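You operate a simulated robot arm through the tools that you are given. There is no shell and no other tool. Be economical: measure what you need, move in short steps, check, and stop when the job is done.

The job below is to be done with a simulated two-armed robot. You get a single attempt, and the scene is never put back.

JOB
Pick up the tube from the ledge of the winders with one hand, pass it to the other hand and put it on the shelf of the cone rack. Open the right drawer of the workbench, take the nozzle from the top of the side table and put it in the inside the right drawer of the workbench, then shut the drawer. Put the green wax ring on the top of the side table away on the top of the parts bench. Press the reel button two times. Put the cone from the top of the sample table on the top of the cooling stand. Take the blue paper cone on the top of the sample table and put it away on the top of the side table. Count the lint wads on the top of the large cartons, then put as many of the peg trays from the top of the large cartons on the top of the gauge table. Put the grease tin on the top of the workbench away on the top of the side table. Open the right drawer of the parts bench, fetch the green cloth from the top of the workbench and set it in the inside the right drawer of the parts bench, then shut the drawer. Do these in any order. Set down upright: nozzle, cone, peg tray, grease tin.

Only the result counts: the job must be done as asked and must still hold three seconds after the hand-in. Knocking over, shifting, dropping, spilling or breaking anything else fails it. Flat cloth is picked up by pressing the open fingertips on it (5 to 10 N) and closing them slowly along it; thin cloth reads only 2 to 8 mm in the jaws.

ROBOT AND FRAMES
Two 7-joint arms with fingered hands on one trunk, on a base that drives. Base frame: it is fixed to the floor where the robot stands at the start and does not move with it; the origin is under the middle of the robot, x ahead of it, y to its left, z up; the surface under the hand at the start is at about z = 40. Units: cm, degrees, N and s.
The left shoulder is at the start at [3, 11.9, 91.9], the right one opposite. With the tool pointing down near the work surface each hand reaches from about 24 to 60 cm from the robot's upright axis, wherever it stands, measured 20 degrees to its own side. Places, roughly: blue paper cone (7x7x17 cm) [-410, -680, 100]; cloth [-400, 25, 100]; cone [-450, -675, 100]; grease tin (6x6x8 cm) [-430, -70, 90]; green wax ring (4x4x4 cm) [-440, -460, 80]; inside the right drawer of the parts bench [-420, -240, 70]; inside the right drawer of the workbench [-410, -10, 70]; lint wad (6x5x4 cm) [-220, -690, 90]; nozzle [-400, -425, 75]; peg tray (7x7x9 cm) [-230, -710, 90]; reel button [-430, -600, 130]; right drawer of the parts bench [-420, -240, 80]; right drawer of the workbench [-400, -10, 80]; shelf of the cone rack [80, 150, 90]; top of the cooling stand [-210, -560, 80]; top of the gauge table [-320, -850, 80]; top of the parts bench [-430, -290, 90]; top of the side table [-430, -430, 80]; tube (3x3x23 cm) [50, 10, 50]. Payload 3.8 kg a hand.
The TCP of each hand is the grasp point between the finger pads, 2.5 cm short of the fingertips. In the tool frame z runs along the fingers and y along their closing line. The gripper opens to 8.8 cm. The gripper's body begins 2.9 cm behind the TCP. The gripper is a hand of 4 fingers: y runs from the thumb to the fingers, the wrist lies at [-1.3, -10.6, -17.4] in the tool frame.
Orientation is told as [roll, pitch, yaw] about the base's x, y, z axes, in that order, counted from this pose: with the fingers straight down and the wrist toward the robot, the tool's x, y and z point along [0, 1, 0], [1, 0, 0] and [0, 0, -1] of the base frame.

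CONTROLS
- The arms move only by the tool drive_tool. It takes "left_increments", "right_increments" or both (then of equal length, played together; a hand with none holds still); each is a list of rows, each a list of 6 numbers: the shift along the base's x, y, z in cm, then the turn, a rotation vector about the base's x, y, z in rad. In form: [[tx, ty, tz, rx, ry, rz], ...]. A call has 1 to 8 rows; each row shifts and turns the commanded pose from where the row before left it. Each row takes 0.2 s and may step no farther than 5 cm and 8.6 degrees from the row before; otherwise, the whole call is refused. Where a pose cannot be reached the arm comes as near as it can. A force on the tool above 40 N (or 10 N above the force at the start of the call, whichever is more), or a blocked arm, ends the call early, and 0.2 s more pass. In this call time passes only in rows, and 0.2 s behind the last. It gives the time, the measured TCP pose, the force on the tool (base axes), the opening and the grip force at its end, in the units of the frame above (readings bear some noise), with the torque about the TCP (base axes, N m) and any sound that the robot's microphone picked up.
- Cameras (640 x 400 px; columns grow to the right, rows downward): "scene" is now at [4.68, 2.31, 145.47]; the picture's right is [0.33, -0.94, -0.00], its down [-0.80, -0.28, -0.52] and it looks along [0.49, 0.17, -0.85] (base axes); focal length 269 px, centre (320, 200). "left" rides on the left gripper at [-6.4, -8.3, -9.8] in its tool frame; the picture's right is [-0.62, -0.37, 0.69], its down [0.71, -0.63, 0.30] and it looks along [0.32, 0.68, 0.65] (tool axes); focal length 265 px, centre (320, 200). "right" rides on the right gripper at [6.4, -8.3, -9.8] in its tool frame; the picture's right is [-0.62, 0.37, -0.69], its down [-0.71, -0.63, 0.30] and it looks along [-0.32, 0.68, 0.65] (tool axes); focal length 265 px, centre (320, 200). There is no depth. A picture from a camera that has moved, and an enlarged one, comes with that camera's place and axes in the base frame and with its lens.
- get_image(camera): a new picture of that camera. No time passes.
- slide_trunk(by): slides the trunk up (or, below 0, down) by that many cm; the arms and the scene camera ride with it, the base frame stays. It gives what a move gives, with no picture.
- drive_base(legs): drives the robot by 1 to 6 legs, each [ahead, left, turn to the left] in cm, cm and degrees, along the robot's own axes; the way and the turn of a leg run together, so that a leg with both is an arc; at most 150 cm and 180 degrees a leg. The arms and the cameras ride along, it lands a little off, and it stops where it bumps. It gives what a move gives.
- finger_targets(index, middle, ring, thumb_bend, thumb_turn, hand): sets how far each is bent, from 0 (flat) to 1 (curled in); at 0.3 the hand is open as for a grip, at 0.7 the pads meet at the TCP. One left out holds its place. A second passes; each finger stops where it meets its share of the squeeze, and holds until it gets a number again. It is the only way to open and close the hand. It gives what a move gives, with no picture; readings hold the bend of each and the force on the fingers (four entries, about 0 where the hand has none), thumb and palm. thumb_turn goes from beside the hand (0) to across from the fingers (1), as for a grip.
- pan_tilt(pan, tilt): turns the head with the scene camera to pan (to the left, within 120 degrees either way) and tilt (down, from -29 to 69), counted from straight ahead of the robot. It gives what a move gives.
- close_up(camera, box): a new picture of the part [left, top, right, bottom] of that camera's present view, enlarged. No time passes.
- sign_off(): hands the job in; it is judged then, once.

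Work in short steps. Places have to be worked out from the pictures, the camera data and where the tool is seen: move nearer, look again, correct. Check each grasp and each placing, and mend what went wrong. You have 567 turns and 370 pictures in all, those below and enlarged ones among them. Open the grippers and draw the arms clear of the work before you hand the job in, unless the task says otherwise.

The tools are called after "Request:" by a JSON object that holds its "method" and its "body". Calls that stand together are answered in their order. drive_tool: Moves the arms, as the interface text tells. Its arguments: {"type":"object","properties":{"left_increments":{"type":"array","items":{"type":"array","items":{"type":"number"}}},"right_increments":{"type":"array","items":{"type":"array","items":{"type":"number"}}}},"required":[]} The other tools are called the same way: slide_trunk (by) slides the trunk up or down; finger_targets (index, middle, ring, thumb_bend, thumb_turn, hand) moves the fingers one by one; drive_base (legs) drives the base; pan_tilt (pan, tilt) turns the head that bears the scene camera; get_image (camera) takes a picture; close_up (camera, box) takes an enlarged picture of a part of a camera's view; sign_off () hands the job in.

At the start:

```text
t: 0.0
left_position: [47.68, 26.33, 66.69]
left_orientation: [-0.1, 0.0, 0.0]
left_ft_force: [0.8, -0.4, 0.1]
left_ft_torque: [0.01, -0.02, 0.01]
left_gripper_width: 8.78
left_grip_force: 0.0
left_shape: jaw
left_bend: [0.3, 0.3, 0.3, 0.3, 0.98]
left_finger forces: [0.0, 0.1, 0.0, 0.0, 0.0, 0.1]
right_position: [47.85, -11.88, 69.41]
right_orientation: [0.0, 0.0, -0.1]
right_ft_force: [-0.4, 1.0, 0.1]
right_ft_torque: [-0.01, -0.02, 0.01]
right_gripper_width: 8.75
right_grip_force: 0.0
right_shape: jaw
right_bend: [0.3, 0.3, 0.3, 0.3, 0.98]
right_finger forces: [0.1, 0.0, 0.0, 0.0, 0.0, 0.0]
trunk travel left (down, up): [-7.5, 51.5]
robot x, y, heading: [-0.05, 0.07, -0.0]
head pan, tilt: [19.3, 58.4]
```

scene: 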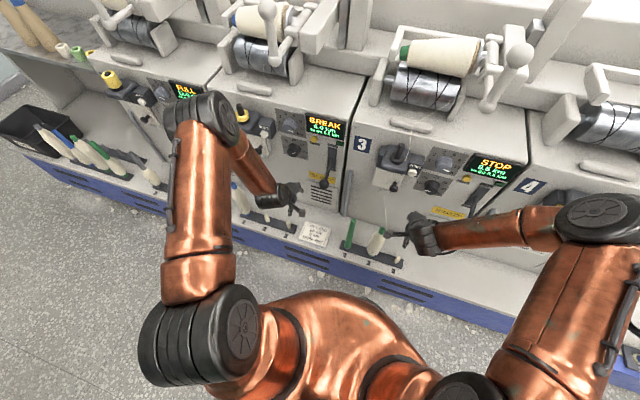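
right: 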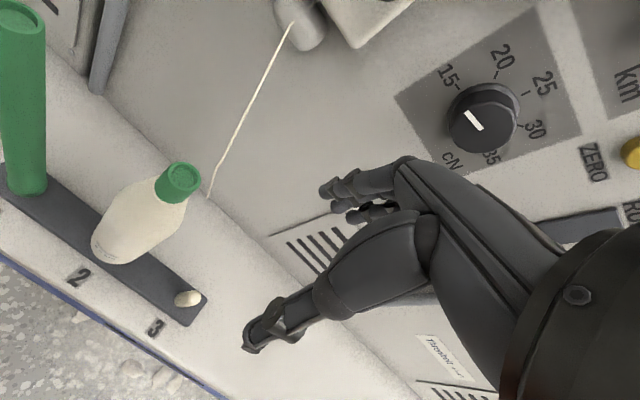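
left: 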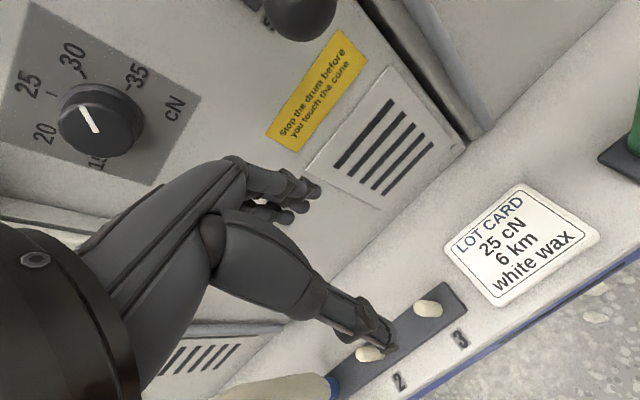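

I'll start by looking closely at the ledge where the tube should stand.

Request:
{"method": "close_up", "body": {"camera": "scene", "box": [200, 150, 460, 310]}}

Request:
{"method": "get_image", "body": {"camera": "right"}}

```text
2.46 times, centred on (330, 230) of scene
camera zoom: at [4.68, 2.31, 145.47], right [0.33, -0.94, 0.0], down [-0.8, -0.28, -0.52], along [0.49, 0.17, -0.85], focal length 663 px, centre (295, 126)
```

zoom: 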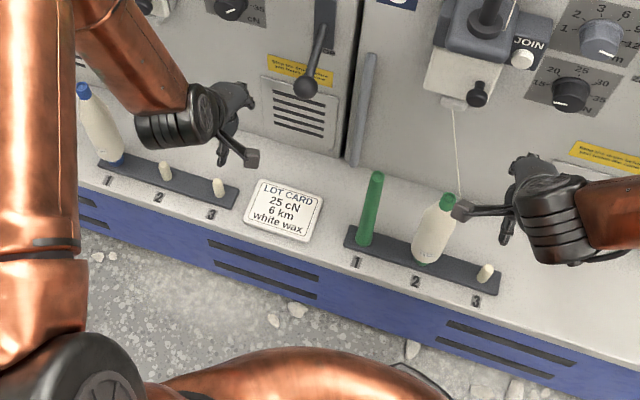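

```text
365 pictures are left
camera right: at [39.42, -5.34, 79.12], right [0.37, -0.62, 0.69], down [-0.63, -0.71, -0.3], along [0.68, -0.32, -0.65], focal length 265 px, centre (320, 200)
```

right: 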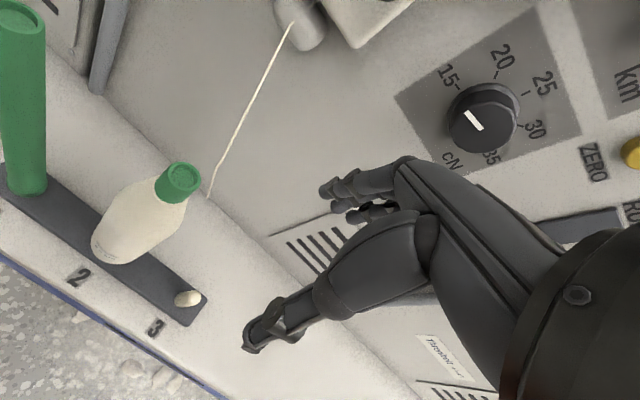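

The green tube stands on peg 1 at about [47.9, 5.4], top near z = 64. I move the right hand over it, slightly higher, and check again.

Request:
{"method": "drive_tool", "body": {"right_increments": [[0, 3, 2, 0, 0, 0], [0, 4.5, 0, 0, 0, 0], [0, 4.5, 0, 0, 0, 0], [0, 3.5, 0, 0, 0, 0], [0, 1.8, 0, 0, 0, 0]]}}

Request:
{"method": "get_image", "body": {"camera": "right"}}

Request:
{"method": "get_image", "body": {"camera": "left"}}

```text
t: 1.2
left_position: [47.61, 26.38, 66.6]
left_orientation: [0.0, 0.1, 0.0]
left_ft_force: [0.2, -0.2, 0.4]
left_ft_torque: [0.03, 0.01, 0.01]
left_gripper_width: 8.77
left_grip_force: 0.1
left_shape: jaw
left_bend: [0.3, 0.3, 0.3, 0.3, 0.98]
left_finger forces: [0.0, 0.0, 0.0, 0.0, 0.1, 0.1]
right_position: [47.73, 5.52, 71.38]
right_orientation: [0.0, 0.0, -0.1]
right_ft_force: [0.6, -0.6, 0.3]
right_ft_torque: [0.01, -0.01, 0.03]
right_gripper_width: 8.78
right_grip_force: 0.1
right_shape: jaw
right_bend: [0.3, 0.3, 0.3, 0.3, 0.98]
right_finger forces: [0.0, 0.1, 0.1, 0.0, 0.0, 0.0]
trunk travel left (down, up): [-7.5, 51.5]
robot x, y, heading: [-0.2, -0.03, -0.2]
head pan, tilt: [19.3, 58.4]
```

```text
364 pictures are left
camera right: at [39.48, 12.06, 81.13], right [0.37, -0.62, 0.69], down [-0.63, -0.71, -0.3], along [0.68, -0.33, -0.65], focal length 265 px, centre (320, 200)
```

right: 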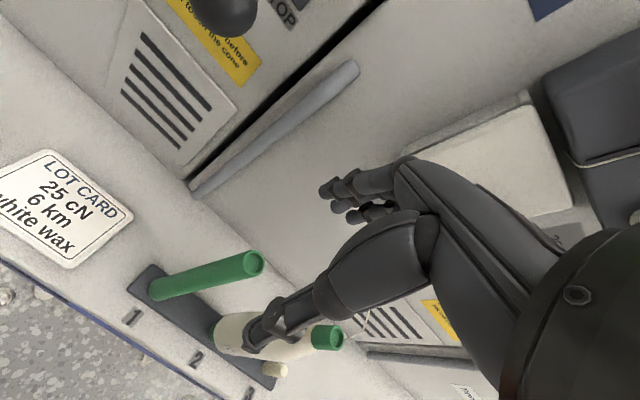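

```text
363 pictures are left
camera left: at [39.21, 19.96, 76.42], right [-0.37, -0.62, -0.69], down [-0.63, 0.71, -0.3], along [0.68, 0.32, -0.65], focal length 265 px, centre (320, 200)
```

left: 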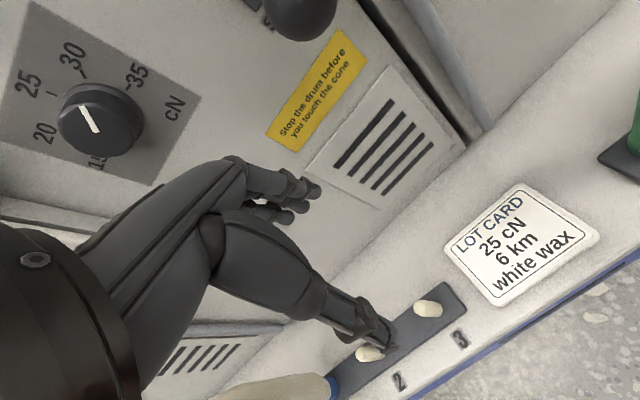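

Top of the tube resolves to [47.9, 5.4, 64], right under the hand. I lower to z ≈ 62 around it.

Request:
{"method": "drive_tool", "body": {"right_increments": [[0.1, -0.1, -3, 0, 0, 0], [0, 0, -3, 0, 0, 0], [0, 0, -2, 0, 0, 0], [0, 0, -1.4, 0, 0, 0]]}}

Request:
{"method": "get_image", "body": {"camera": "right"}}

Request:
{"method": "close_up", "body": {"camera": "scene", "box": [280, 170, 440, 270]}}

```text
t: 2.2
left_position: [47.55, 26.33, 66.51]
left_orientation: [0.0, 0.0, 0.0]
left_ft_force: [0.9, 0.2, 0.1]
left_ft_torque: [0.02, 0.02, 0.0]
left_gripper_width: 8.76
left_grip_force: 0.0
left_shape: jaw
left_bend: [0.3, 0.3, 0.3, 0.3, 0.98]
left_finger forces: [0.0, 0.1, 0.0, 0.1, 0.0, 0.1]
right_position: [47.82, 5.34, 61.94]
right_orientation: [0.0, 0.0, 0.0]
right_ft_force: [0.4, 1.2, 0.0]
right_ft_torque: [-0.04, 0.0, -0.01]
right_gripper_width: 8.75
right_grip_force: 0.0
right_shape: jaw
right_bend: [0.3, 0.3, 0.3, 0.3, 0.98]
right_finger forces: [0.0, 0.1, 0.1, 0.1, 0.1, 0.1]
trunk travel left (down, up): [-7.5, 51.5]
robot x, y, heading: [-0.1, -0.34, -0.1]
head pan, tilt: [19.3, 58.4]
```

```text
362 pictures are left
camera right: at [39.53, 11.9, 71.72], right [0.37, -0.62, 0.69], down [-0.63, -0.71, -0.3], along [0.68, -0.32, -0.65], focal length 265 px, centre (320, 200)
```

right: 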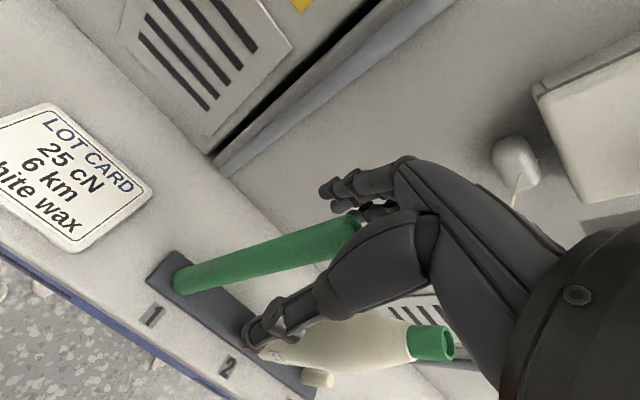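

```text
4.00 times, centred on (360, 220) of scene
camera zoom: at [4.69, 2.33, 145.47], right [0.33, -0.94, 0.0], down [-0.8, -0.28, -0.52], along [0.49, 0.17, -0.85], focal length 1078 px, centre (160, 120)
```

zoom: 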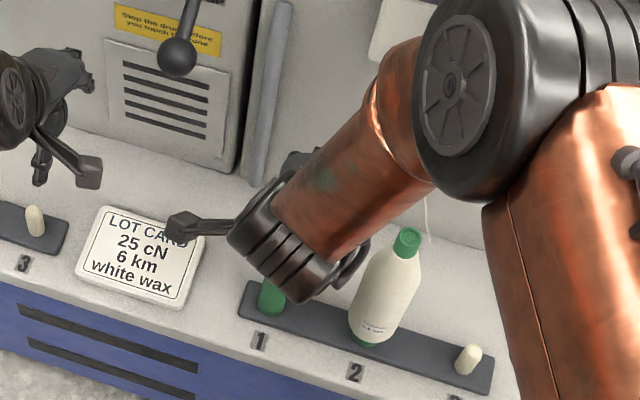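

The tube top sits between thumb and fingers. Closing the right hand.

Request:
{"method": "finger_targets", "body": {"hand": "right", "index": 0.7, "middle": 0.7, "ring": 0.7, "thumb_bend": 0.7}}

Request:
{"method": "get_image", "body": {"camera": "right"}}

```text
t: 3.2
left_position: [47.56, 26.41, 66.62]
left_orientation: [0.0, 0.1, 0.0]
left_ft_force: [1.3, 0.0, -0.4]
left_ft_torque: [0.0, -0.02, 0.01]
left_gripper_width: 8.75
left_grip_force: 0.2
left_shape: jaw
left_bend: [0.3, 0.3, 0.3, 0.3, 0.98]
left_finger forces: [0.1, 0.1, 0.0, 0.0, 0.0, 0.1]
right_position: [47.83, 5.35, 62.01]
right_orientation: [0.0, 0.0, 0.0]
right_ft_force: [0.1, 0.1, -0.4]
right_ft_torque: [0.01, -0.01, 0.01]
right_gripper_width: 1.24
right_grip_force: 5.1
right_shape: fingers
right_bend: [0.64, 0.67, 0.7, 0.63, 0.97]
right_finger forces: [3.0, 2.1, 0.0, 0.1, 5.3, 0.1]
trunk travel left (down, up): [-7.5, 51.5]
robot x, y, heading: [-0.45, 0.45, 0.1]
head pan, tilt: [19.3, 58.4]
```

```text
360 pictures are left
camera right: at [39.52, 11.9, 71.75], right [0.37, -0.62, 0.69], down [-0.63, -0.71, -0.3], along [0.68, -0.32, -0.65], focal length 265 px, centre (320, 200)
```

right: 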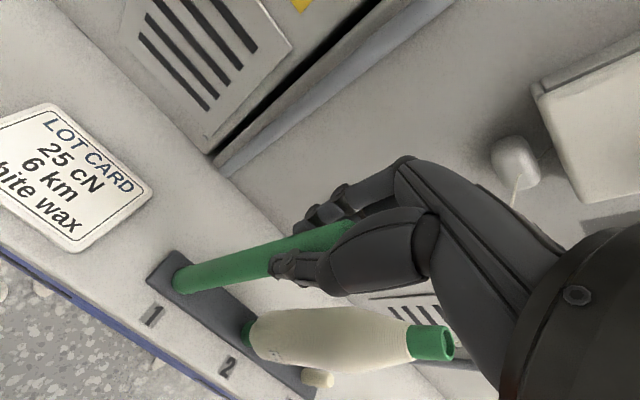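

Index, middle and thumb hold the tube. I lift gently off the peg and check.

Request:
{"method": "drive_tool", "body": {"right_increments": [[0, 0, 1, 0, 0, 0], [0, 0, 1, 0, 0, 0], [0, 0, 1.5, 0, 0, 0], [0, 0, 2, 0, 0, 0]]}}

Request:
{"method": "get_image", "body": {"camera": "right"}}

```text
t: 4.2
left_position: [47.57, 26.41, 66.65]
left_orientation: [-0.1, 0.0, 0.1]
left_ft_force: [1.0, -0.2, 0.1]
left_ft_torque: [-0.01, 0.01, 0.0]
left_gripper_width: 8.77
left_grip_force: 0.0
left_shape: jaw
left_bend: [0.3, 0.3, 0.3, 0.3, 0.98]
left_finger forces: [0.0, 0.0, 0.1, 0.1, 0.0, 0.0]
right_position: [47.67, 5.33, 67.58]
right_orientation: [0.0, 0.1, -0.1]
right_ft_force: [0.0, 0.2, 0.3]
right_ft_torque: [-0.02, -0.01, 0.0]
right_gripper_width: 1.24
right_grip_force: 5.4
right_shape: fingers
right_bend: [0.64, 0.67, 0.7, 0.63, 0.97]
right_finger forces: [3.1, 2.1, 0.0, 0.0, 5.3, 0.0]
trunk travel left (down, up): [-7.5, 51.5]
robot x, y, heading: [-0.16, -0.05, 0.1]
head pan, tilt: [19.3, 58.4]
```

```text
359 pictures are left
camera right: at [39.43, 11.84, 77.28], right [0.37, -0.62, 0.69], down [-0.63, -0.71, -0.3], along [0.68, -0.32, -0.65], focal length 265 px, centre (320, 200)
```

right: 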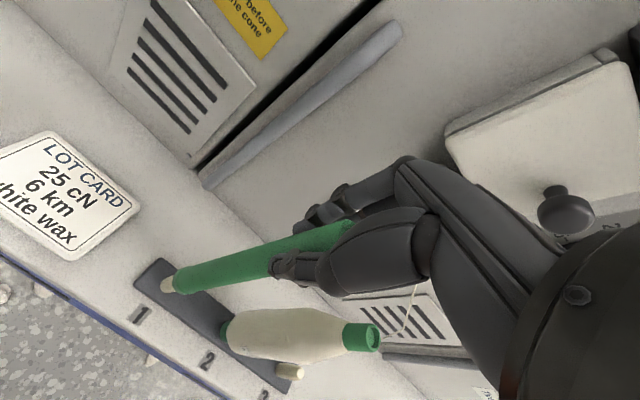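

Tube is lifted clear. Now I raise it and back off a little, while the left hand rolls to point its fingers right for the handover.

Request:
{"method": "drive_tool", "body": {"right_increments": [[0, 0, 2.5, 0, 0, 0], [0, 0, 2.5, 0, 0, 0], [0, 0, 2.5, 0, 0, 0], [0, 0, 2.5, 0, 0, 0], [0, 0, 2.5, 0, 0, 0], [-2, 0, 0, 0, 0, 0], [-2, 0, 0, 0, 0, 0], [-1.5, 0, 0, 0, 0, 0]], "left_increments": [[-1, 0.5, 0.5, -0.145, 0, 0], [-1, 0.5, 0.5, -0.145, 0, 0], [-1, 0.5, 0.5, -0.145, 0, 0], [-1, 0.5, 0.5, -0.145, 0, 0], [-1, 0, 0, -0.145, 0, 0], [-0.5, 0, 0, -0.145, 0, 0], [0, 0, 0, -0.145, 0, 0], [0, 0, 0, -0.145, 0, 0]]}}

Request:
{"method": "drive_tool", "body": {"left_increments": [[0, 0, 0, -0.145, 0, 0], [0, 0, 0, -0.145, 0, 0], [0, 0, 0, -0.12, 0, 0]]}}

Request:
{"method": "get_image", "body": {"camera": "left"}}

Request:
{"method": "get_image", "body": {"camera": "scene"}}

```text
t: 6.0
left_position: [42.04, 28.36, 68.71]
left_orientation: [-66.6, -0.1, 0.2]
left_ft_force: [-0.5, 0.4, 0.0]
left_ft_torque: [0.0, -0.02, -0.01]
left_gripper_width: 8.74
left_grip_force: 0.1
left_shape: jaw
left_bend: [0.3, 0.3, 0.3, 0.3, 0.98]
left_finger forces: [0.0, 0.1, 0.0, 0.0, 0.1, 0.0]
right_position: [42.27, 5.3, 79.99]
right_orientation: [0.0, 0.0, 0.0]
right_ft_force: [0.0, 0.3, 0.2]
right_ft_torque: [0.0, 0.04, 0.0]
right_gripper_width: 1.2
right_grip_force: 5.4
right_shape: fingers
right_bend: [0.65, 0.67, 0.7, 0.63, 0.97]
right_finger forces: [3.0, 2.1, 0.0, 0.0, 5.2, 0.0]
trunk travel left (down, up): [-7.5, 51.5]
robot x, y, heading: [-0.13, -0.08, -0.2]
head pan, tilt: [19.3, 58.4]
```

```text
t: 6.8
left_position: [42.11, 28.4, 68.56]
left_orientation: [-90.1, 0.0, 0.0]
left_ft_force: [0.0, 0.2, 0.3]
left_ft_torque: [0.0, 0.03, 0.01]
left_gripper_width: 8.75
left_grip_force: 0.2
left_shape: jaw
left_bend: [0.3, 0.3, 0.3, 0.3, 0.98]
left_finger forces: [0.1, 0.0, 0.1, 0.0, 0.1, 0.0]
right_position: [42.57, 5.41, 79.83]
right_orientation: [0.0, 0.0, 0.0]
right_ft_force: [0.5, -1.1, 0.0]
right_ft_torque: [-0.02, -0.01, 0.03]
right_gripper_width: 1.22
right_grip_force: 4.7
right_shape: fingers
right_bend: [0.65, 0.67, 0.7, 0.63, 0.97]
right_finger forces: [3.0, 2.2, 0.0, 0.0, 5.2, 0.0]
trunk travel left (down, up): [-7.5, 51.5]
robot x, y, heading: [0.2, -0.23, 0.1]
head pan, tilt: [19.3, 58.4]
```

```text
358 pictures are left
camera left: at [33.68, 38.25, 74.99], right [-0.37, -0.69, 0.62], down [-0.63, -0.31, -0.71], along [0.68, -0.65, -0.32], focal length 265 px, centre (320, 200)
```

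left: 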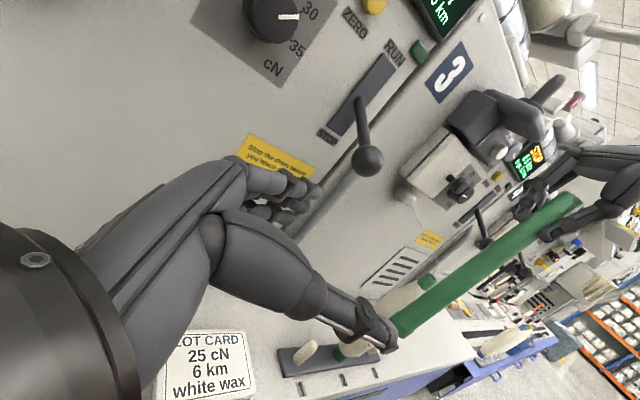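

```text
357 pictures are left
camera scene: at [4.68, 2.34, 145.47], right [0.33, -0.94, 0.0], down [-0.8, -0.28, -0.52], along [0.49, 0.17, -0.85], focal length 269 px, centre (320, 200)
```

scene: 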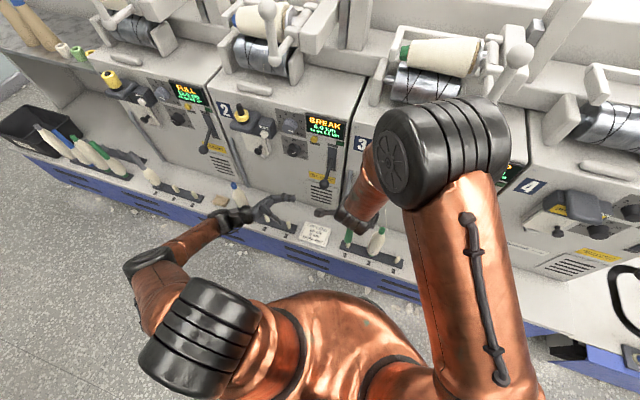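

The tube hangs straight at about [42.3, 5.4], bottom z ≈ 60. I slide the left hand in around it at z ≈ 67.

Request:
{"method": "drive_tool", "body": {"left_increments": [[0.1, -4, -1.5, 0, 0, 0], [0.1, -5, 0, 0, 0, 0], [0.1, -5, 0, 0, 0, 0], [0, -4, 0, 0, 0, 0], [0, -3, 0, 0, 0, 0]]}}

Request:
{"method": "get_image", "body": {"camera": "left"}}

Request:
{"method": "get_image", "body": {"camera": "right"}}

```text
t: 8.0
left_position: [42.35, 7.43, 67.1]
left_orientation: [-90.0, 0.0, 0.0]
left_ft_force: [-0.4, 0.1, 0.7]
left_ft_torque: [-0.02, -0.01, 0.01]
left_gripper_width: 8.76
left_grip_force: 0.2
left_shape: jaw
left_bend: [0.3, 0.3, 0.3, 0.3, 0.98]
left_finger forces: [0.0, 0.1, 0.0, 0.0, 0.0, 0.0]
right_position: [42.28, 5.38, 80.0]
right_orientation: [0.0, 0.0, 0.1]
right_ft_force: [0.0, 0.1, -0.1]
right_ft_torque: [0.01, -0.04, -0.02]
right_gripper_width: 1.24
right_grip_force: 5.5
right_shape: fingers
right_bend: [0.65, 0.67, 0.7, 0.63, 0.97]
right_finger forces: [3.0, 2.2, 0.0, 0.0, 5.2, 0.0]
trunk travel left (down, up): [-7.5, 51.5]
robot x, y, heading: [0.03, 0.21, 0.1]
head pan, tilt: [19.3, 58.4]
```

```text
356 pictures are left
camera left: at [33.99, 17.21, 73.46], right [-0.37, -0.69, 0.62], down [-0.63, -0.3, -0.71], along [0.68, -0.65, -0.33], focal length 265 px, centre (320, 200)
```

left: 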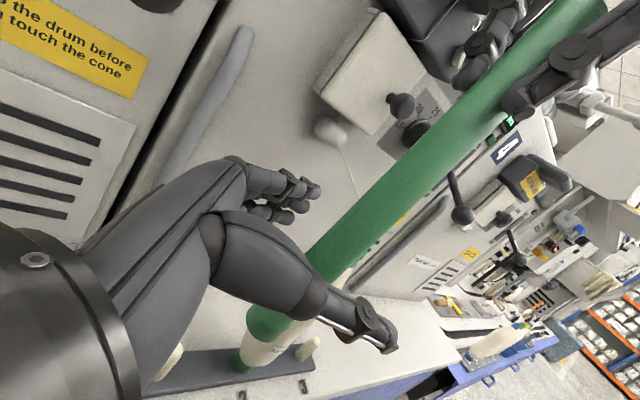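

```text
355 pictures are left
camera right: at [34.11, 11.9, 89.7], right [0.37, -0.62, 0.69], down [-0.63, -0.71, -0.3], along [0.68, -0.32, -0.65], focal length 265 px, centre (320, 200)
```

right: 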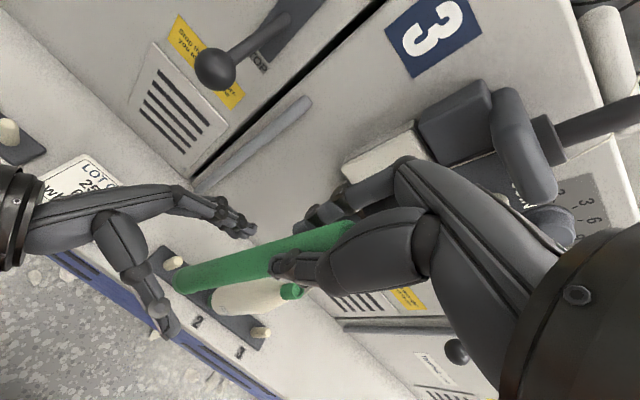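

The tube runs between the left thumb and fingers; 2 cm more and I close the left hand.

Request:
{"method": "drive_tool", "body": {"left_increments": [[0, -1.2, 0, 0, 0, 0], [0, -0.8, 0, 0, 0, 0]]}}

Request:
{"method": "finger_targets", "body": {"hand": "left", "index": 0.7, "middle": 0.7, "ring": 0.7, "thumb_bend": 0.7}}

Request:
{"method": "get_image", "body": {"camera": "left"}}

```text
t: 8.6
left_position: [42.27, 5.47, 67.14]
left_orientation: [-90.1, 0.0, 0.0]
left_ft_force: [0.2, -0.4, -1.2]
left_ft_torque: [0.01, 0.01, -0.03]
left_gripper_width: 8.79
left_grip_force: 0.1
left_shape: jaw
left_bend: [0.3, 0.3, 0.3, 0.3, 0.98]
left_finger forces: [0.1, 0.0, 0.0, 0.0, 0.1, 0.0]
right_position: [42.3, 5.31, 80.04]
right_orientation: [0.0, 0.1, 0.0]
right_ft_force: [0.1, -0.1, -0.9]
right_ft_torque: [0.01, 0.01, 0.04]
right_gripper_width: 1.21
right_grip_force: 5.3
right_shape: fingers
right_bend: [0.65, 0.67, 0.7, 0.63, 0.97]
right_finger forces: [3.1, 2.3, 0.0, 0.0, 5.2, 0.0]
trunk travel left (down, up): [-7.5, 51.5]
robot x, y, heading: [-0.17, -0.11, -0.2]
head pan, tilt: [19.3, 58.4]
```

```text
t: 9.6
left_position: [42.28, 5.31, 67.1]
left_orientation: [-90.1, 0.1, 0.0]
left_ft_force: [1.1, 0.1, -1.2]
left_ft_torque: [0.0, -0.01, 0.0]
left_gripper_width: 0.47
left_grip_force: 2.6
left_shape: fingers
left_bend: [0.67, 0.7, 0.69, 0.67, 0.98]
left_finger forces: [2.5, 0.0, 0.3, 0.0, 2.7, 0.0]
right_position: [42.34, 5.33, 79.93]
right_orientation: [0.0, 0.0, 0.0]
right_ft_force: [0.3, -0.6, 0.0]
right_ft_torque: [0.02, 0.01, -0.02]
right_gripper_width: 1.22
right_grip_force: 5.0
right_shape: fingers
right_bend: [0.65, 0.67, 0.7, 0.63, 0.97]
right_finger forces: [3.0, 2.1, 0.0, 0.1, 5.2, 0.0]
trunk travel left (down, up): [-7.5, 51.5]
robot x, y, heading: [0.26, -0.17, 0.0]
head pan, tilt: [19.3, 58.4]
```

```text
354 pictures are left
camera left: at [33.96, 15.22, 73.52], right [-0.37, -0.69, 0.62], down [-0.63, -0.3, -0.71], along [0.68, -0.65, -0.32], focal length 265 px, centre (320, 200)
```

left: 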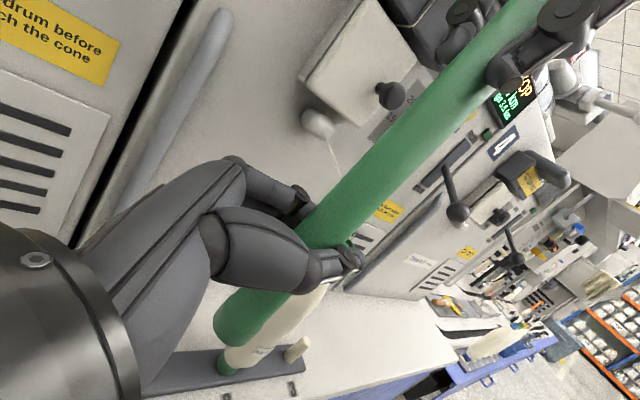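

The left fingers close mostly beyond the tube axis (it sits ~1.5 cm nearer the palm). I reopen, back off 1.3 cm, and close again for a better pad contact.

Request:
{"method": "finger_targets", "body": {"hand": "left", "index": 0.3, "middle": 0.3, "ring": 0.3, "thumb_bend": 0.3}}

Request:
{"method": "drive_tool", "body": {"left_increments": [[0, 1.2, 0, 0, 0, 0]]}}

Request:
{"method": "finger_targets", "body": {"hand": "left", "index": 0.75, "middle": 0.75, "ring": 0.75, "thumb_bend": 0.75}}

Request:
{"method": "get_image", "body": {"camera": "left"}}

```text
t: 10.6
left_position: [42.32, 5.37, 67.09]
left_orientation: [-90.0, 0.1, 0.0]
left_ft_force: [-0.9, 0.7, 0.1]
left_ft_torque: [0.01, -0.03, 0.0]
left_gripper_width: 8.45
left_grip_force: 0.0
left_shape: fingers
left_bend: [0.3, 0.3, 0.3, 0.3, 0.98]
left_finger forces: [0.1, 0.1, 0.0, 0.0, 0.0, 0.1]
right_position: [42.37, 5.43, 80.03]
right_orientation: [0.1, 0.0, 0.1]
right_ft_force: [-0.4, 0.1, -0.7]
right_ft_torque: [0.0, -0.02, 0.0]
right_gripper_width: 1.2
right_grip_force: 5.3
right_shape: fingers
right_bend: [0.65, 0.67, 0.7, 0.63, 0.97]
right_finger forces: [3.0, 2.2, 0.0, 0.1, 5.2, 0.0]
trunk travel left (down, up): [-7.5, 51.5]
robot x, y, heading: [-0.49, -0.3, 0.3]
head pan, tilt: [19.3, 58.4]
```

```text
t: 11.0
left_position: [42.31, 6.55, 67.08]
left_orientation: [-90.0, 0.0, 0.0]
left_ft_force: [-1.2, 0.7, -0.3]
left_ft_torque: [0.0, 0.01, 0.0]
left_gripper_width: 8.41
left_grip_force: 0.2
left_shape: fingers
left_bend: [0.3, 0.3, 0.3, 0.3, 0.98]
left_finger forces: [0.0, 0.1, 0.0, 0.0, 0.0, 0.0]
right_position: [42.44, 5.33, 80.03]
right_orientation: [0.1, -0.1, 0.0]
right_ft_force: [0.2, 1.0, 0.7]
right_ft_torque: [-0.02, 0.03, 0.0]
right_gripper_width: 1.22
right_grip_force: 5.2
right_shape: fingers
right_bend: [0.65, 0.67, 0.7, 0.63, 0.97]
right_finger forces: [3.0, 2.2, 0.0, 0.0, 5.2, 0.1]
trunk travel left (down, up): [-7.5, 51.5]
robot x, y, heading: [-0.05, -0.21, -0.1]
head pan, tilt: [19.3, 58.4]
```

```text
t: 12.0
left_position: [42.28, 6.56, 67.06]
left_orientation: [-90.0, 0.1, 0.0]
left_ft_force: [-1.2, 0.3, -0.6]
left_ft_torque: [-0.06, -0.24, -0.05]
left_gripper_width: 0.6
left_grip_force: 14.4
left_shape: fingers
left_bend: [0.74, 0.74, 0.73, 0.64, 0.96]
left_finger forces: [5.4, 4.0, 4.9, 0.0, 14.4, 0.0]
right_position: [42.36, 5.45, 79.83]
right_orientation: [0.1, 0.0, 0.0]
right_ft_force: [2.4, -0.1, 2.1]
right_ft_torque: [0.0, 0.02, 0.05]
right_gripper_width: 1.17
right_grip_force: 5.2
right_shape: fingers
right_bend: [0.64, 0.67, 0.7, 0.64, 0.97]
right_finger forces: [4.1, 2.6, 0.0, 0.1, 5.4, 0.0]
trunk travel left (down, up): [-7.5, 51.5]
robot x, y, heading: [0.39, -0.1, 0.0]
head pan, tilt: [19.3, 58.4]
```

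```text
353 pictures are left
camera left: at [33.92, 16.39, 73.52], right [-0.37, -0.69, 0.62], down [-0.63, -0.3, -0.71], along [0.68, -0.65, -0.33], focal length 265 px, centre (320, 200)
```

left: 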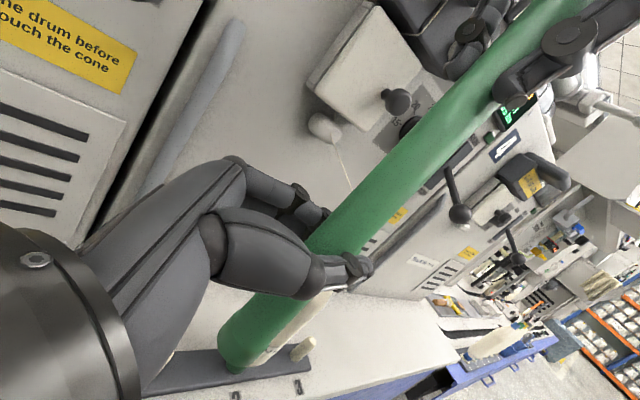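

The left hand now holds firmly (14 N, all fingers). Opening the right hand and lifting it off.

Request:
{"method": "finger_targets", "body": {"hand": "right", "index": 0.3, "middle": 0.3, "ring": 0.3, "thumb_bend": 0.3}}

Request:
{"method": "drive_tool", "body": {"right_increments": [[0, 0, 3, 0, 0, 0], [0, 0, 3, 0, 0, 0], [0, -3, 0, 0, 0, 0], [0, -4, 0, 0, 0, 0], [0, -5, -3, 0, 0, 0], [0, -5, -4, 0, 0, 0]]}}

Request:
{"method": "get_image", "body": {"camera": "left"}}

Request:
{"method": "get_image", "body": {"camera": "scene"}}

```text
t: 13.0
left_position: [42.28, 6.48, 67.15]
left_orientation: [-90.0, 0.0, 0.1]
left_ft_force: [0.2, -0.3, 0.0]
left_ft_torque: [0.03, 0.01, -0.01]
left_gripper_width: 0.54
left_grip_force: 12.5
left_shape: fingers
left_bend: [0.74, 0.74, 0.74, 0.67, 0.94]
left_finger forces: [6.9, 3.2, 2.9, 0.0, 12.6, 0.0]
right_position: [42.5, 5.39, 79.98]
right_orientation: [0.0, 0.0, -0.1]
right_ft_force: [-1.1, 0.1, -0.1]
right_ft_torque: [-0.01, 0.01, -0.02]
right_gripper_width: 8.42
right_grip_force: 0.0
right_shape: fingers
right_bend: [0.3, 0.3, 0.3, 0.3, 0.97]
right_finger forces: [0.0, 0.0, 0.1, 0.1, 0.0, 0.1]
trunk travel left (down, up): [-7.5, 51.5]
robot x, y, heading: [-0.08, -0.13, -0.0]
head pan, tilt: [19.3, 58.4]
```

```text
refused: row 5 steps farther than a row can; nothing moved
```

```text
352 pictures are left
camera left: at [33.93, 16.39, 73.53], right [-0.37, -0.69, 0.62], down [-0.63, -0.3, -0.71], along [0.68, -0.65, -0.32], focal length 265 px, centre (320, 200)
```

left: 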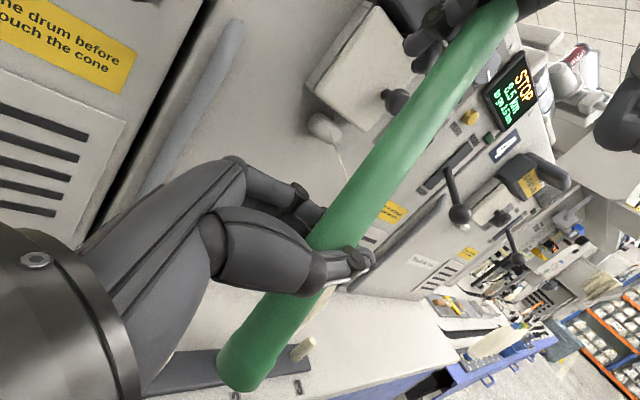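

```text
351 pictures are left
camera scene: at [4.67, 2.33, 145.47], right [0.33, -0.94, 0.0], down [-0.8, -0.28, -0.52], along [0.49, 0.17, -0.85], focal length 269 px, centre (320, 200)
```

scene: 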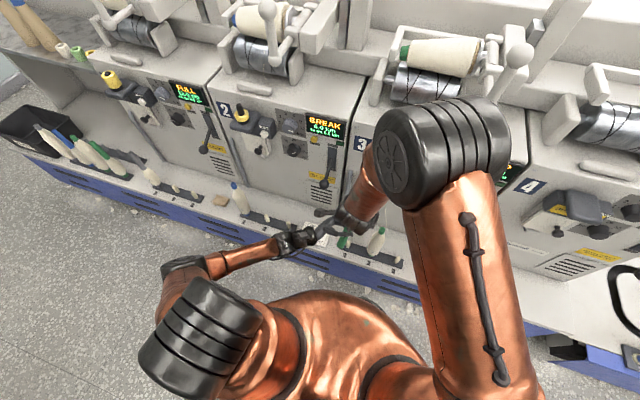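

The tube stays in the left hand (tilted slightly). Withdraw the right hand upward and aside.

Request:
{"method": "drive_tool", "body": {"right_increments": [[0, 0, 3, 0, 0, 0], [0, 0, 3, 0, 0, 0], [0, -3, 0, 0, 0, 0], [0, -4, 0, 0, 0, 0], [0, -5, 0, 0, 0, 0], [0, -4, -3, 0, 0, 0]]}}

Request:
{"method": "pan_tilt", "body": {"pan": 60, "tilt": 20}}

Request:
{"method": "get_image", "body": {"camera": "scene"}}

Request:
{"method": "get_image", "body": {"camera": "right"}}

```text
t: 14.4
left_position: [42.34, 6.55, 67.17]
left_orientation: [-90.1, 0.0, 0.0]
left_ft_force: [0.9, -0.5, -0.4]
left_ft_torque: [-0.01, 0.0, -0.01]
left_gripper_width: 0.52
left_grip_force: 12.4
left_shape: fingers
left_bend: [0.74, 0.74, 0.74, 0.67, 0.94]
left_finger forces: [6.9, 3.1, 3.0, 0.0, 12.6, 0.0]
right_position: [42.24, -10.86, 82.79]
right_orientation: [-0.1, 0.0, 0.0]
right_ft_force: [0.1, 0.6, -0.1]
right_ft_torque: [0.0, 0.0, 0.01]
right_gripper_width: 8.44
right_grip_force: 0.0
right_shape: fingers
right_bend: [0.3, 0.3, 0.3, 0.3, 0.97]
right_finger forces: [0.1, 0.1, 0.0, 0.1, 0.0, 0.0]
trunk travel left (down, up): [-7.5, 51.5]
robot x, y, heading: [0.58, -0.24, -0.2]
head pan, tilt: [19.3, 58.4]
```

```text
t: 15.5
left_position: [42.22, 6.46, 67.18]
left_orientation: [-90.1, 0.0, 0.1]
left_ft_force: [0.3, -0.8, -0.5]
left_ft_torque: [0.01, -0.02, 0.0]
left_gripper_width: 0.49
left_grip_force: 12.7
left_shape: fingers
left_bend: [0.74, 0.74, 0.74, 0.67, 0.94]
left_finger forces: [6.9, 3.2, 3.1, 0.0, 12.6, 0.1]
right_position: [42.24, -10.72, 82.99]
right_orientation: [0.0, 0.1, 0.0]
right_ft_force: [-0.5, 0.9, 0.3]
right_ft_torque: [-0.02, -0.02, -0.02]
right_gripper_width: 8.44
right_grip_force: 0.0
right_shape: fingers
right_bend: [0.3, 0.3, 0.3, 0.3, 0.97]
right_finger forces: [0.1, 0.0, 0.0, 0.0, 0.0, 0.1]
trunk travel left (down, up): [-7.5, 51.5]
robot x, y, heading: [0.26, -0.3, -0.1]
head pan, tilt: [60.0, 20.0]
```

```text
350 pictures are left
camera scene: at [2.88, 8.12, 151.09], right [0.87, -0.5, 0.0], down [-0.17, -0.3, -0.94], along [0.47, 0.81, -0.34], focal length 269 px, centre (320, 200)
```

scene: 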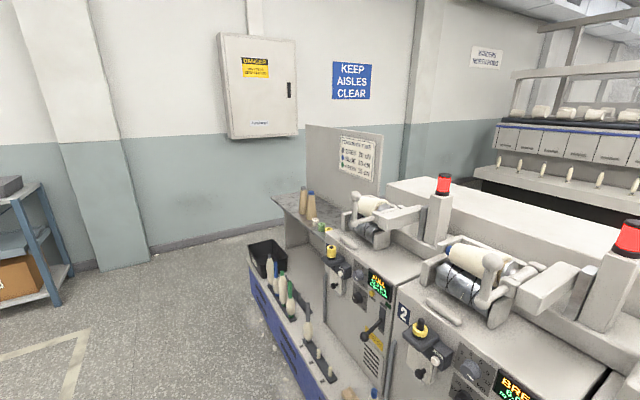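

```text
349 pictures are left
camera right: at [34.04, -4.11, 92.67], right [0.37, -0.62, 0.69], down [-0.63, -0.71, -0.3], along [0.68, -0.32, -0.65], focal length 265 px, centre (320, 200)
```

right: 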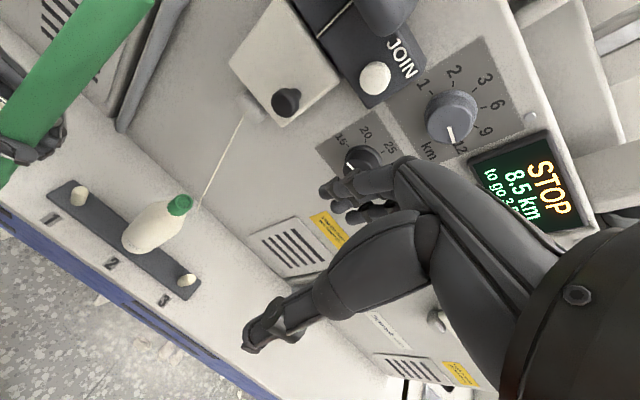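

The cone rack shelf should project near (314, 203). Zoom in there.

Request:
{"method": "close_up", "body": {"camera": "scene", "box": [230, 150, 430, 275]}}

```text
3.20 times, centred on (330, 212) of scene
camera zoom: at [2.88, 8.12, 151.09], right [0.87, -0.5, 0.0], down [-0.17, -0.3, -0.94], along [0.47, 0.81, -0.34], focal length 862 px, centre (288, 160)
```

zoom: 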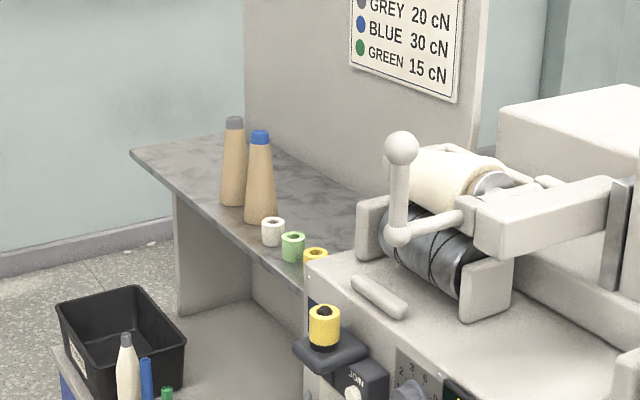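

Shelf: z ≈ 90, front edge x ≈ 61, free area around y 146–172. I back off, raise the trunk, then drive left alongside.

Request:
{"method": "drive_base", "body": {"legs": [[-20, 0, 0]]}}

Request:
{"method": "slide_trunk", "body": {"by": 34}}

Request:
{"method": "drive_base", "body": {"legs": [[0, 145, 0]]}}

Request:
{"method": "pan_tilt", "body": {"pan": 0, "tilt": 40}}

Request:
{"method": "get_image", "body": {"camera": "scene"}}

Request:
{"method": "get_image", "body": {"camera": "left"}}

```text
t: 17.1
left_position: [22.21, 6.54, 67.21]
left_orientation: [-90.1, 0.0, -0.2]
left_ft_force: [0.0, -0.3, -0.6]
left_ft_torque: [0.0, 0.01, 0.02]
left_gripper_width: 0.52
left_grip_force: 12.8
left_shape: fingers
left_bend: [0.74, 0.74, 0.74, 0.67, 0.94]
left_finger forces: [6.9, 3.3, 3.0, 0.0, 12.6, 0.1]
right_position: [22.08, -10.77, 82.95]
right_orientation: [0.0, -0.2, -0.2]
right_ft_force: [-0.4, 0.0, -0.7]
right_ft_torque: [-0.01, 0.04, 0.0]
right_gripper_width: 8.43
right_grip_force: 0.0
right_shape: fingers
right_bend: [0.3, 0.3, 0.3, 0.3, 0.97]
right_finger forces: [0.0, 0.1, 0.1, 0.0, 0.1, 0.1]
trunk travel left (down, up): [-7.5, 51.5]
robot x, y, heading: [-19.72, -0.26, -0.0]
head pan, tilt: [60.0, 20.0]
```

```text
t: 20.4
left_position: [22.28, 6.38, 101.19]
left_orientation: [-89.9, 0.0, 0.0]
left_ft_force: [-0.2, 0.3, -0.7]
left_ft_torque: [0.0, 0.01, -0.01]
left_gripper_width: 0.52
left_grip_force: 12.8
left_shape: fingers
left_bend: [0.74, 0.74, 0.74, 0.67, 0.94]
left_finger forces: [6.8, 3.2, 2.9, 0.0, 12.6, 0.0]
right_position: [22.36, -10.62, 116.84]
right_orientation: [0.0, 0.1, -0.2]
right_ft_force: [0.6, -0.7, 0.7]
right_ft_torque: [0.01, 0.0, -0.04]
right_gripper_width: 8.48
right_grip_force: 0.0
right_shape: fingers
right_bend: [0.3, 0.3, 0.3, 0.3, 0.97]
right_finger forces: [0.0, 0.1, 0.1, 0.0, 0.1, 0.0]
trunk travel left (down, up): [-41.5, 17.5]
robot x, y, heading: [-20.1, -0.11, -0.1]
head pan, tilt: [60.0, 20.0]
```

```text
t: 27.6
left_position: [22.78, 150.65, 101.11]
left_orientation: [-89.9, 0.1, -0.4]
left_ft_force: [0.0, 0.3, -0.1]
left_ft_torque: [-0.01, -0.01, 0.01]
left_gripper_width: 0.48
left_grip_force: 12.7
left_shape: fingers
left_bend: [0.74, 0.74, 0.74, 0.67, 0.94]
left_finger forces: [6.8, 3.2, 2.8, 0.1, 12.6, 0.0]
right_position: [22.77, 133.49, 116.88]
right_orientation: [0.0, 0.0, -0.4]
right_ft_force: [0.1, 0.3, -0.3]
right_ft_torque: [0.02, 0.04, 0.0]
right_gripper_width: 8.44
right_grip_force: 0.1
right_shape: fingers
right_bend: [0.3, 0.3, 0.3, 0.3, 0.97]
right_finger forces: [0.0, 0.0, 0.1, 0.1, 0.0, 0.0]
trunk travel left (down, up): [-41.5, 17.5]
robot x, y, heading: [-19.5, 144.66, -0.5]
head pan, tilt: [60.0, 20.0]
```

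```text
t: 28.9
left_position: [22.96, 150.74, 101.16]
left_orientation: [-90.0, 0.0, -0.4]
left_ft_force: [-0.2, -0.4, -0.5]
left_ft_torque: [-0.01, -0.03, 0.02]
left_gripper_width: 0.49
left_grip_force: 13.0
left_shape: fingers
left_bend: [0.74, 0.74, 0.74, 0.67, 0.94]
left_finger forces: [6.9, 3.2, 2.9, 0.0, 12.6, 0.0]
right_position: [22.89, 133.42, 116.93]
right_orientation: [0.0, 0.0, -0.5]
right_ft_force: [-0.5, -0.9, 0.7]
right_ft_torque: [0.02, 0.01, -0.01]
right_gripper_width: 8.44
right_grip_force: 0.1
right_shape: fingers
right_bend: [0.3, 0.3, 0.3, 0.3, 0.97]
right_finger forces: [0.1, 0.0, 0.0, 0.0, 0.0, 0.1]
trunk travel left (down, up): [-41.5, 17.5]
robot x, y, heading: [-19.52, 144.69, -0.6]
head pan, tilt: [0.0, 40.0]
```

```text
347 pictures are left
camera scene: at [-12.74, 144.43, 181.96], right [-0.01, -1.0, 0.0], down [-0.64, 0.0, -0.77], along [0.77, 0.0, -0.64], focal length 269 px, centre (320, 200)
```

scene: 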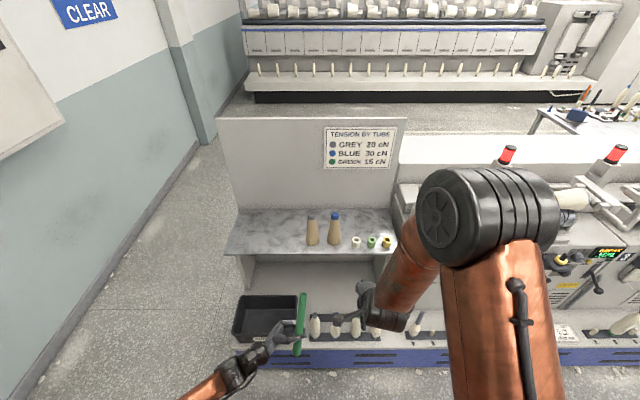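

```text
346 pictures are left
camera left: at [14.58, 160.58, 107.53], right [-0.37, -0.69, 0.62], down [-0.63, -0.3, -0.71], along [0.68, -0.66, -0.32], focal length 265 px, centre (320, 200)
```

left: 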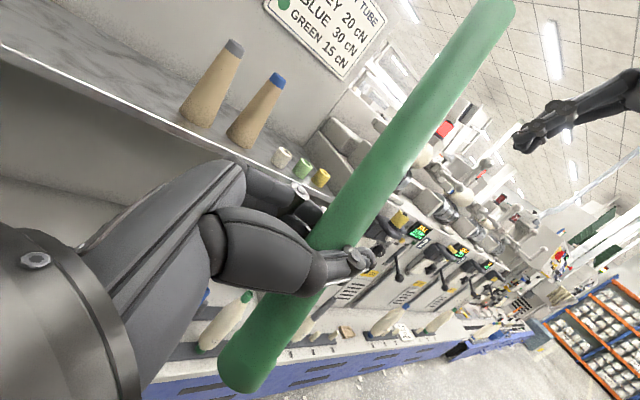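

Re-triangulating from two views gives shelf z ≈ 86, front edge x ≈ 65.5, cones at y ≈ 147, free from y 152 to 187. I straighten the tube (≈15° tilt) and yaw the left hand 45° to reach ahead.

Request:
{"method": "drive_tool", "body": {"left_increments": [[0, 1, 0, -0.05, -0.13, 0], [0, 1, 0, -0.05, -0.13, 0], [0, 1, 0, 0, 0, 0.131], [0, 1, 0, 0, 0, 0.131], [0, 1, 0, 0, 0, 0.131], [0, 1, 0, 0, 0, 0.131], [0, 1, 0, 0, 0, 0.131], [0, 1, 0, 0, 0, 0.131]]}}

Request:
{"method": "get_image", "body": {"camera": "scene"}}

Request:
{"method": "get_image", "body": {"camera": "right"}}

```text
t: 30.7
left_position: [22.89, 158.79, 101.1]
left_orientation: [-95.7, -14.9, 45.7]
left_ft_force: [0.4, -0.2, -0.6]
left_ft_torque: [-0.01, -0.04, -0.01]
left_gripper_width: 0.43
left_grip_force: 13.0
left_shape: fingers
left_bend: [0.74, 0.74, 0.74, 0.68, 0.94]
left_finger forces: [7.0, 2.9, 2.6, 0.0, 12.6, 0.0]
right_position: [22.88, 133.49, 116.97]
right_orientation: [0.0, -0.1, -0.4]
right_ft_force: [-0.2, -0.2, -0.1]
right_ft_torque: [-0.01, 0.0, 0.02]
right_gripper_width: 8.42
right_grip_force: 0.2
right_shape: fingers
right_bend: [0.3, 0.3, 0.3, 0.3, 0.97]
right_finger forces: [0.0, 0.0, 0.0, 0.0, 0.0, 0.0]
trunk travel left (down, up): [-41.5, 17.5]
robot x, y, heading: [-19.89, 144.52, -0.2]
head pan, tilt: [0.0, 40.0]
```

```text
345 pictures are left
camera scene: at [-12.74, 144.41, 181.95], right [-0.01, -1.0, 0.0], down [-0.64, 0.0, -0.77], along [0.77, 0.0, -0.64], focal length 269 px, centre (320, 200)
```

scene: 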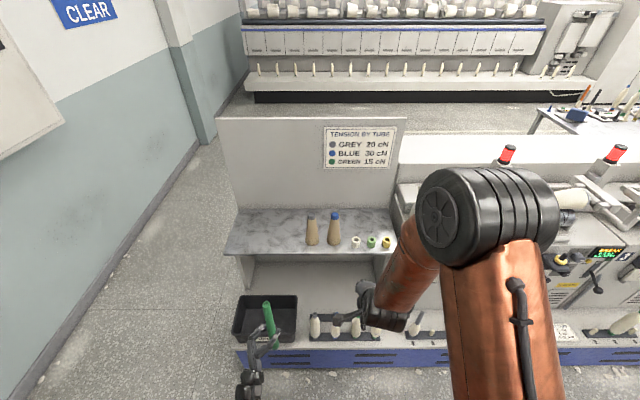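

```text
344 pictures are left
camera right: at [14.55, 140.05, 126.65], right [0.36, -0.62, 0.69], down [-0.63, -0.71, -0.3], along [0.68, -0.33, -0.65], focal length 265 px, centre (320, 200)
```

right: 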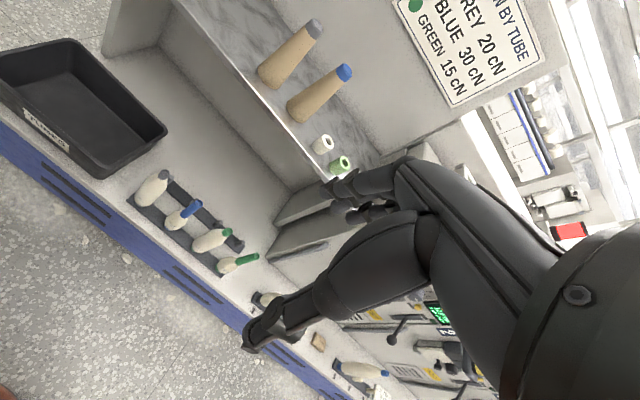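

Tube is nearly vertical. Pull the right hand back a bit, then drive ahead 28 cm.

Request:
{"method": "drive_tool", "body": {"right_increments": [[-4, 0, 0, 0, 0, 0], [-4, 0, 0, 0, 0, 0], [-2, 0, 0, 0, 0, 0]]}}

Request:
{"method": "drive_base", "body": {"legs": [[28, 5, 0]]}}

Request:
{"method": "get_image", "body": {"camera": "scene"}}

```text
t: 31.5
left_position: [22.87, 158.7, 101.19]
left_orientation: [-95.7, -14.9, 45.6]
left_ft_force: [0.1, 0.6, -0.2]
left_ft_torque: [0.03, 0.0, -0.01]
left_gripper_width: 0.46
left_grip_force: 12.9
left_shape: fingers
left_bend: [0.74, 0.74, 0.74, 0.68, 0.94]
left_finger forces: [6.9, 3.0, 2.6, 0.1, 12.5, 0.0]
right_position: [16.87, 134.23, 115.93]
right_orientation: [-0.1, 0.0, -0.4]
right_ft_force: [0.1, 0.7, 0.5]
right_ft_torque: [0.01, -0.01, -0.03]
right_gripper_width: 8.46
right_grip_force: 0.0
right_shape: fingers
right_bend: [0.3, 0.3, 0.3, 0.3, 0.97]
right_finger forces: [0.1, 0.0, 0.1, 0.0, 0.0, 0.0]
right hand out of reach, approached as far as the arm can: row 2, 3
trunk travel left (down, up): [-41.5, 17.5]
robot x, y, heading: [-19.25, 144.53, -0.3]
head pan, tilt: [0.0, 40.0]
```

```text
t: 33.5
left_position: [50.82, 163.77, 101.18]
left_orientation: [-95.8, -14.9, 45.8]
left_ft_force: [-0.6, -0.2, -0.8]
left_ft_torque: [0.03, 0.02, -0.03]
left_gripper_width: 0.47
left_grip_force: 13.0
left_shape: fingers
left_bend: [0.74, 0.74, 0.74, 0.68, 0.94]
left_finger forces: [6.9, 3.0, 2.7, 0.1, 12.4, 0.0]
right_position: [44.88, 139.3, 116.06]
right_orientation: [0.0, 0.2, -0.2]
right_ft_force: [1.3, -1.4, 0.6]
right_ft_torque: [-0.01, 0.0, -0.02]
right_gripper_width: 8.46
right_grip_force: 0.1
right_shape: fingers
right_bend: [0.3, 0.3, 0.3, 0.3, 0.97]
right_finger forces: [0.1, 0.1, 0.0, 0.0, 0.1, 0.0]
trunk travel left (down, up): [-41.5, 17.5]
robot x, y, heading: [8.36, 149.4, 0.1]
head pan, tilt: [0.0, 40.0]
```

```text
343 pictures are left
camera scene: at [15.25, 149.33, 181.95], right [0.0, -1.0, 0.0], down [-0.64, 0.0, -0.77], along [0.77, 0.0, -0.64], focal length 269 px, centre (320, 200)
```

scene: 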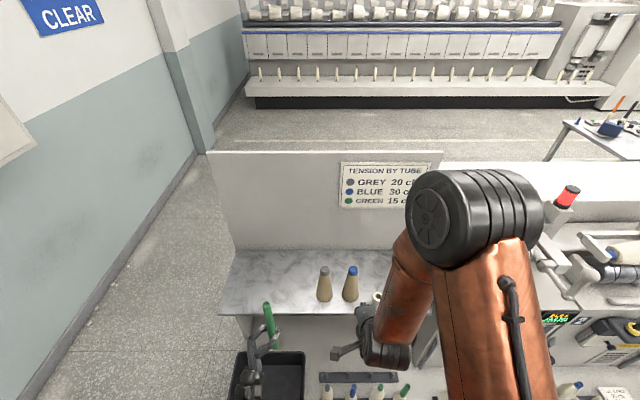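

No bump; the arm should reach from here. Move the left hand forward over the shelf keeping the tube bottom (≈z 93) above it.

Request:
{"method": "drive_tool", "body": {"left_increments": [[4, 0.8, 0, 0, 0, 0], [4, 0.8, 0, 0, 0, 0], [4, 0.8, 0, 0, 0, 0], [4, 0.8, 0, 0, 0, 0], [4, 0.8, 0, 0, 0, 0]]}}

Request:
{"method": "get_image", "body": {"camera": "scene"}}

Request:
{"method": "get_image", "body": {"camera": "left"}}

```text
t: 34.6
left_position: [70.9, 167.61, 101.04]
left_orientation: [-95.8, -14.8, 45.8]
left_ft_force: [0.2, 0.8, -0.3]
left_ft_torque: [-0.02, -0.02, 0.0]
left_gripper_width: 0.44
left_grip_force: 12.8
left_shape: fingers
left_bend: [0.74, 0.74, 0.74, 0.68, 0.94]
left_finger forces: [7.1, 3.0, 2.6, 0.1, 12.4, 0.0]
right_position: [44.91, 139.14, 115.83]
right_orientation: [0.1, 0.1, -0.1]
right_ft_force: [0.4, 0.6, 0.6]
right_ft_torque: [0.03, 0.01, -0.03]
right_gripper_width: 8.46
right_grip_force: 0.2
right_shape: fingers
right_bend: [0.3, 0.3, 0.3, 0.3, 0.97]
right_finger forces: [0.0, 0.0, 0.0, 0.0, 0.0, 0.0]
trunk travel left (down, up): [-41.5, 17.5]
robot x, y, heading: [8.62, 149.17, 0.0]
head pan, tilt: [0.0, 40.0]
```

```text
342 pictures are left
camera scene: at [15.4, 149.18, 181.95], right [0.0, -1.0, 0.0], down [-0.64, 0.0, -0.77], along [0.77, 0.0, -0.64], focal length 269 px, centre (320, 200)
```

scene: 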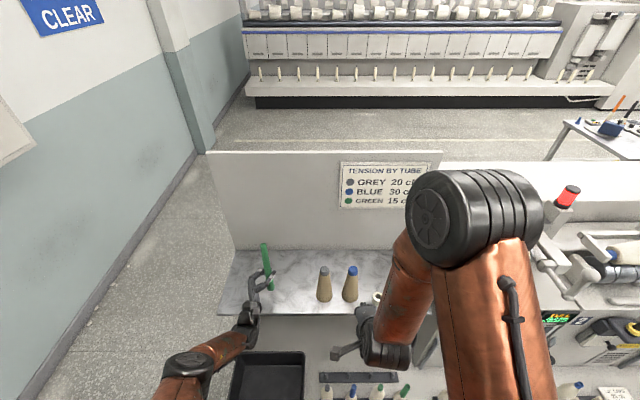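

```text
341 pictures are left
camera left: at [56.85, 168.17, 104.13], right [0.08, -0.82, 0.57], down [-0.04, -0.57, -0.82], along [1.0, 0.04, -0.07], focal length 265 px, centre (320, 200)
```

left: 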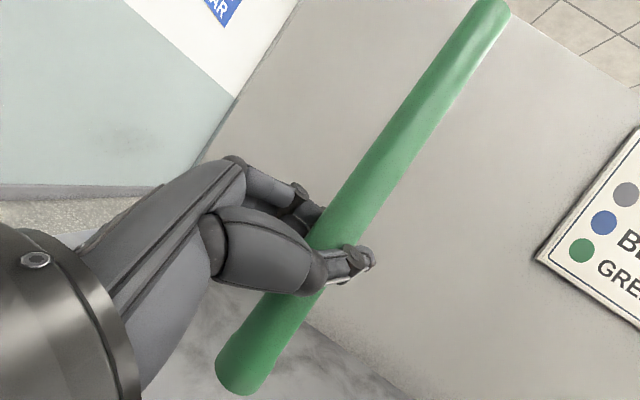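

In this view the tube is exactly vertical sideways. Zoom the scene view to check the fore–aft tilt.

Request:
{"method": "close_up", "body": {"camera": "scene", "box": [220, 220, 348, 300]}}

```text
5.00 times, centred on (284, 260) of scene
camera zoom: at [15.4, 149.18, 181.95], right [0.0, -1.0, 0.0], down [-0.64, 0.0, -0.77], along [0.77, 0.0, -0.64], focal length 1347 px, centre (500, -100)
```

zoom: 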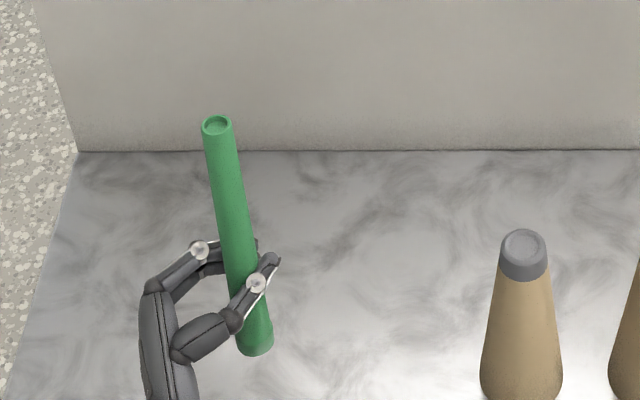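

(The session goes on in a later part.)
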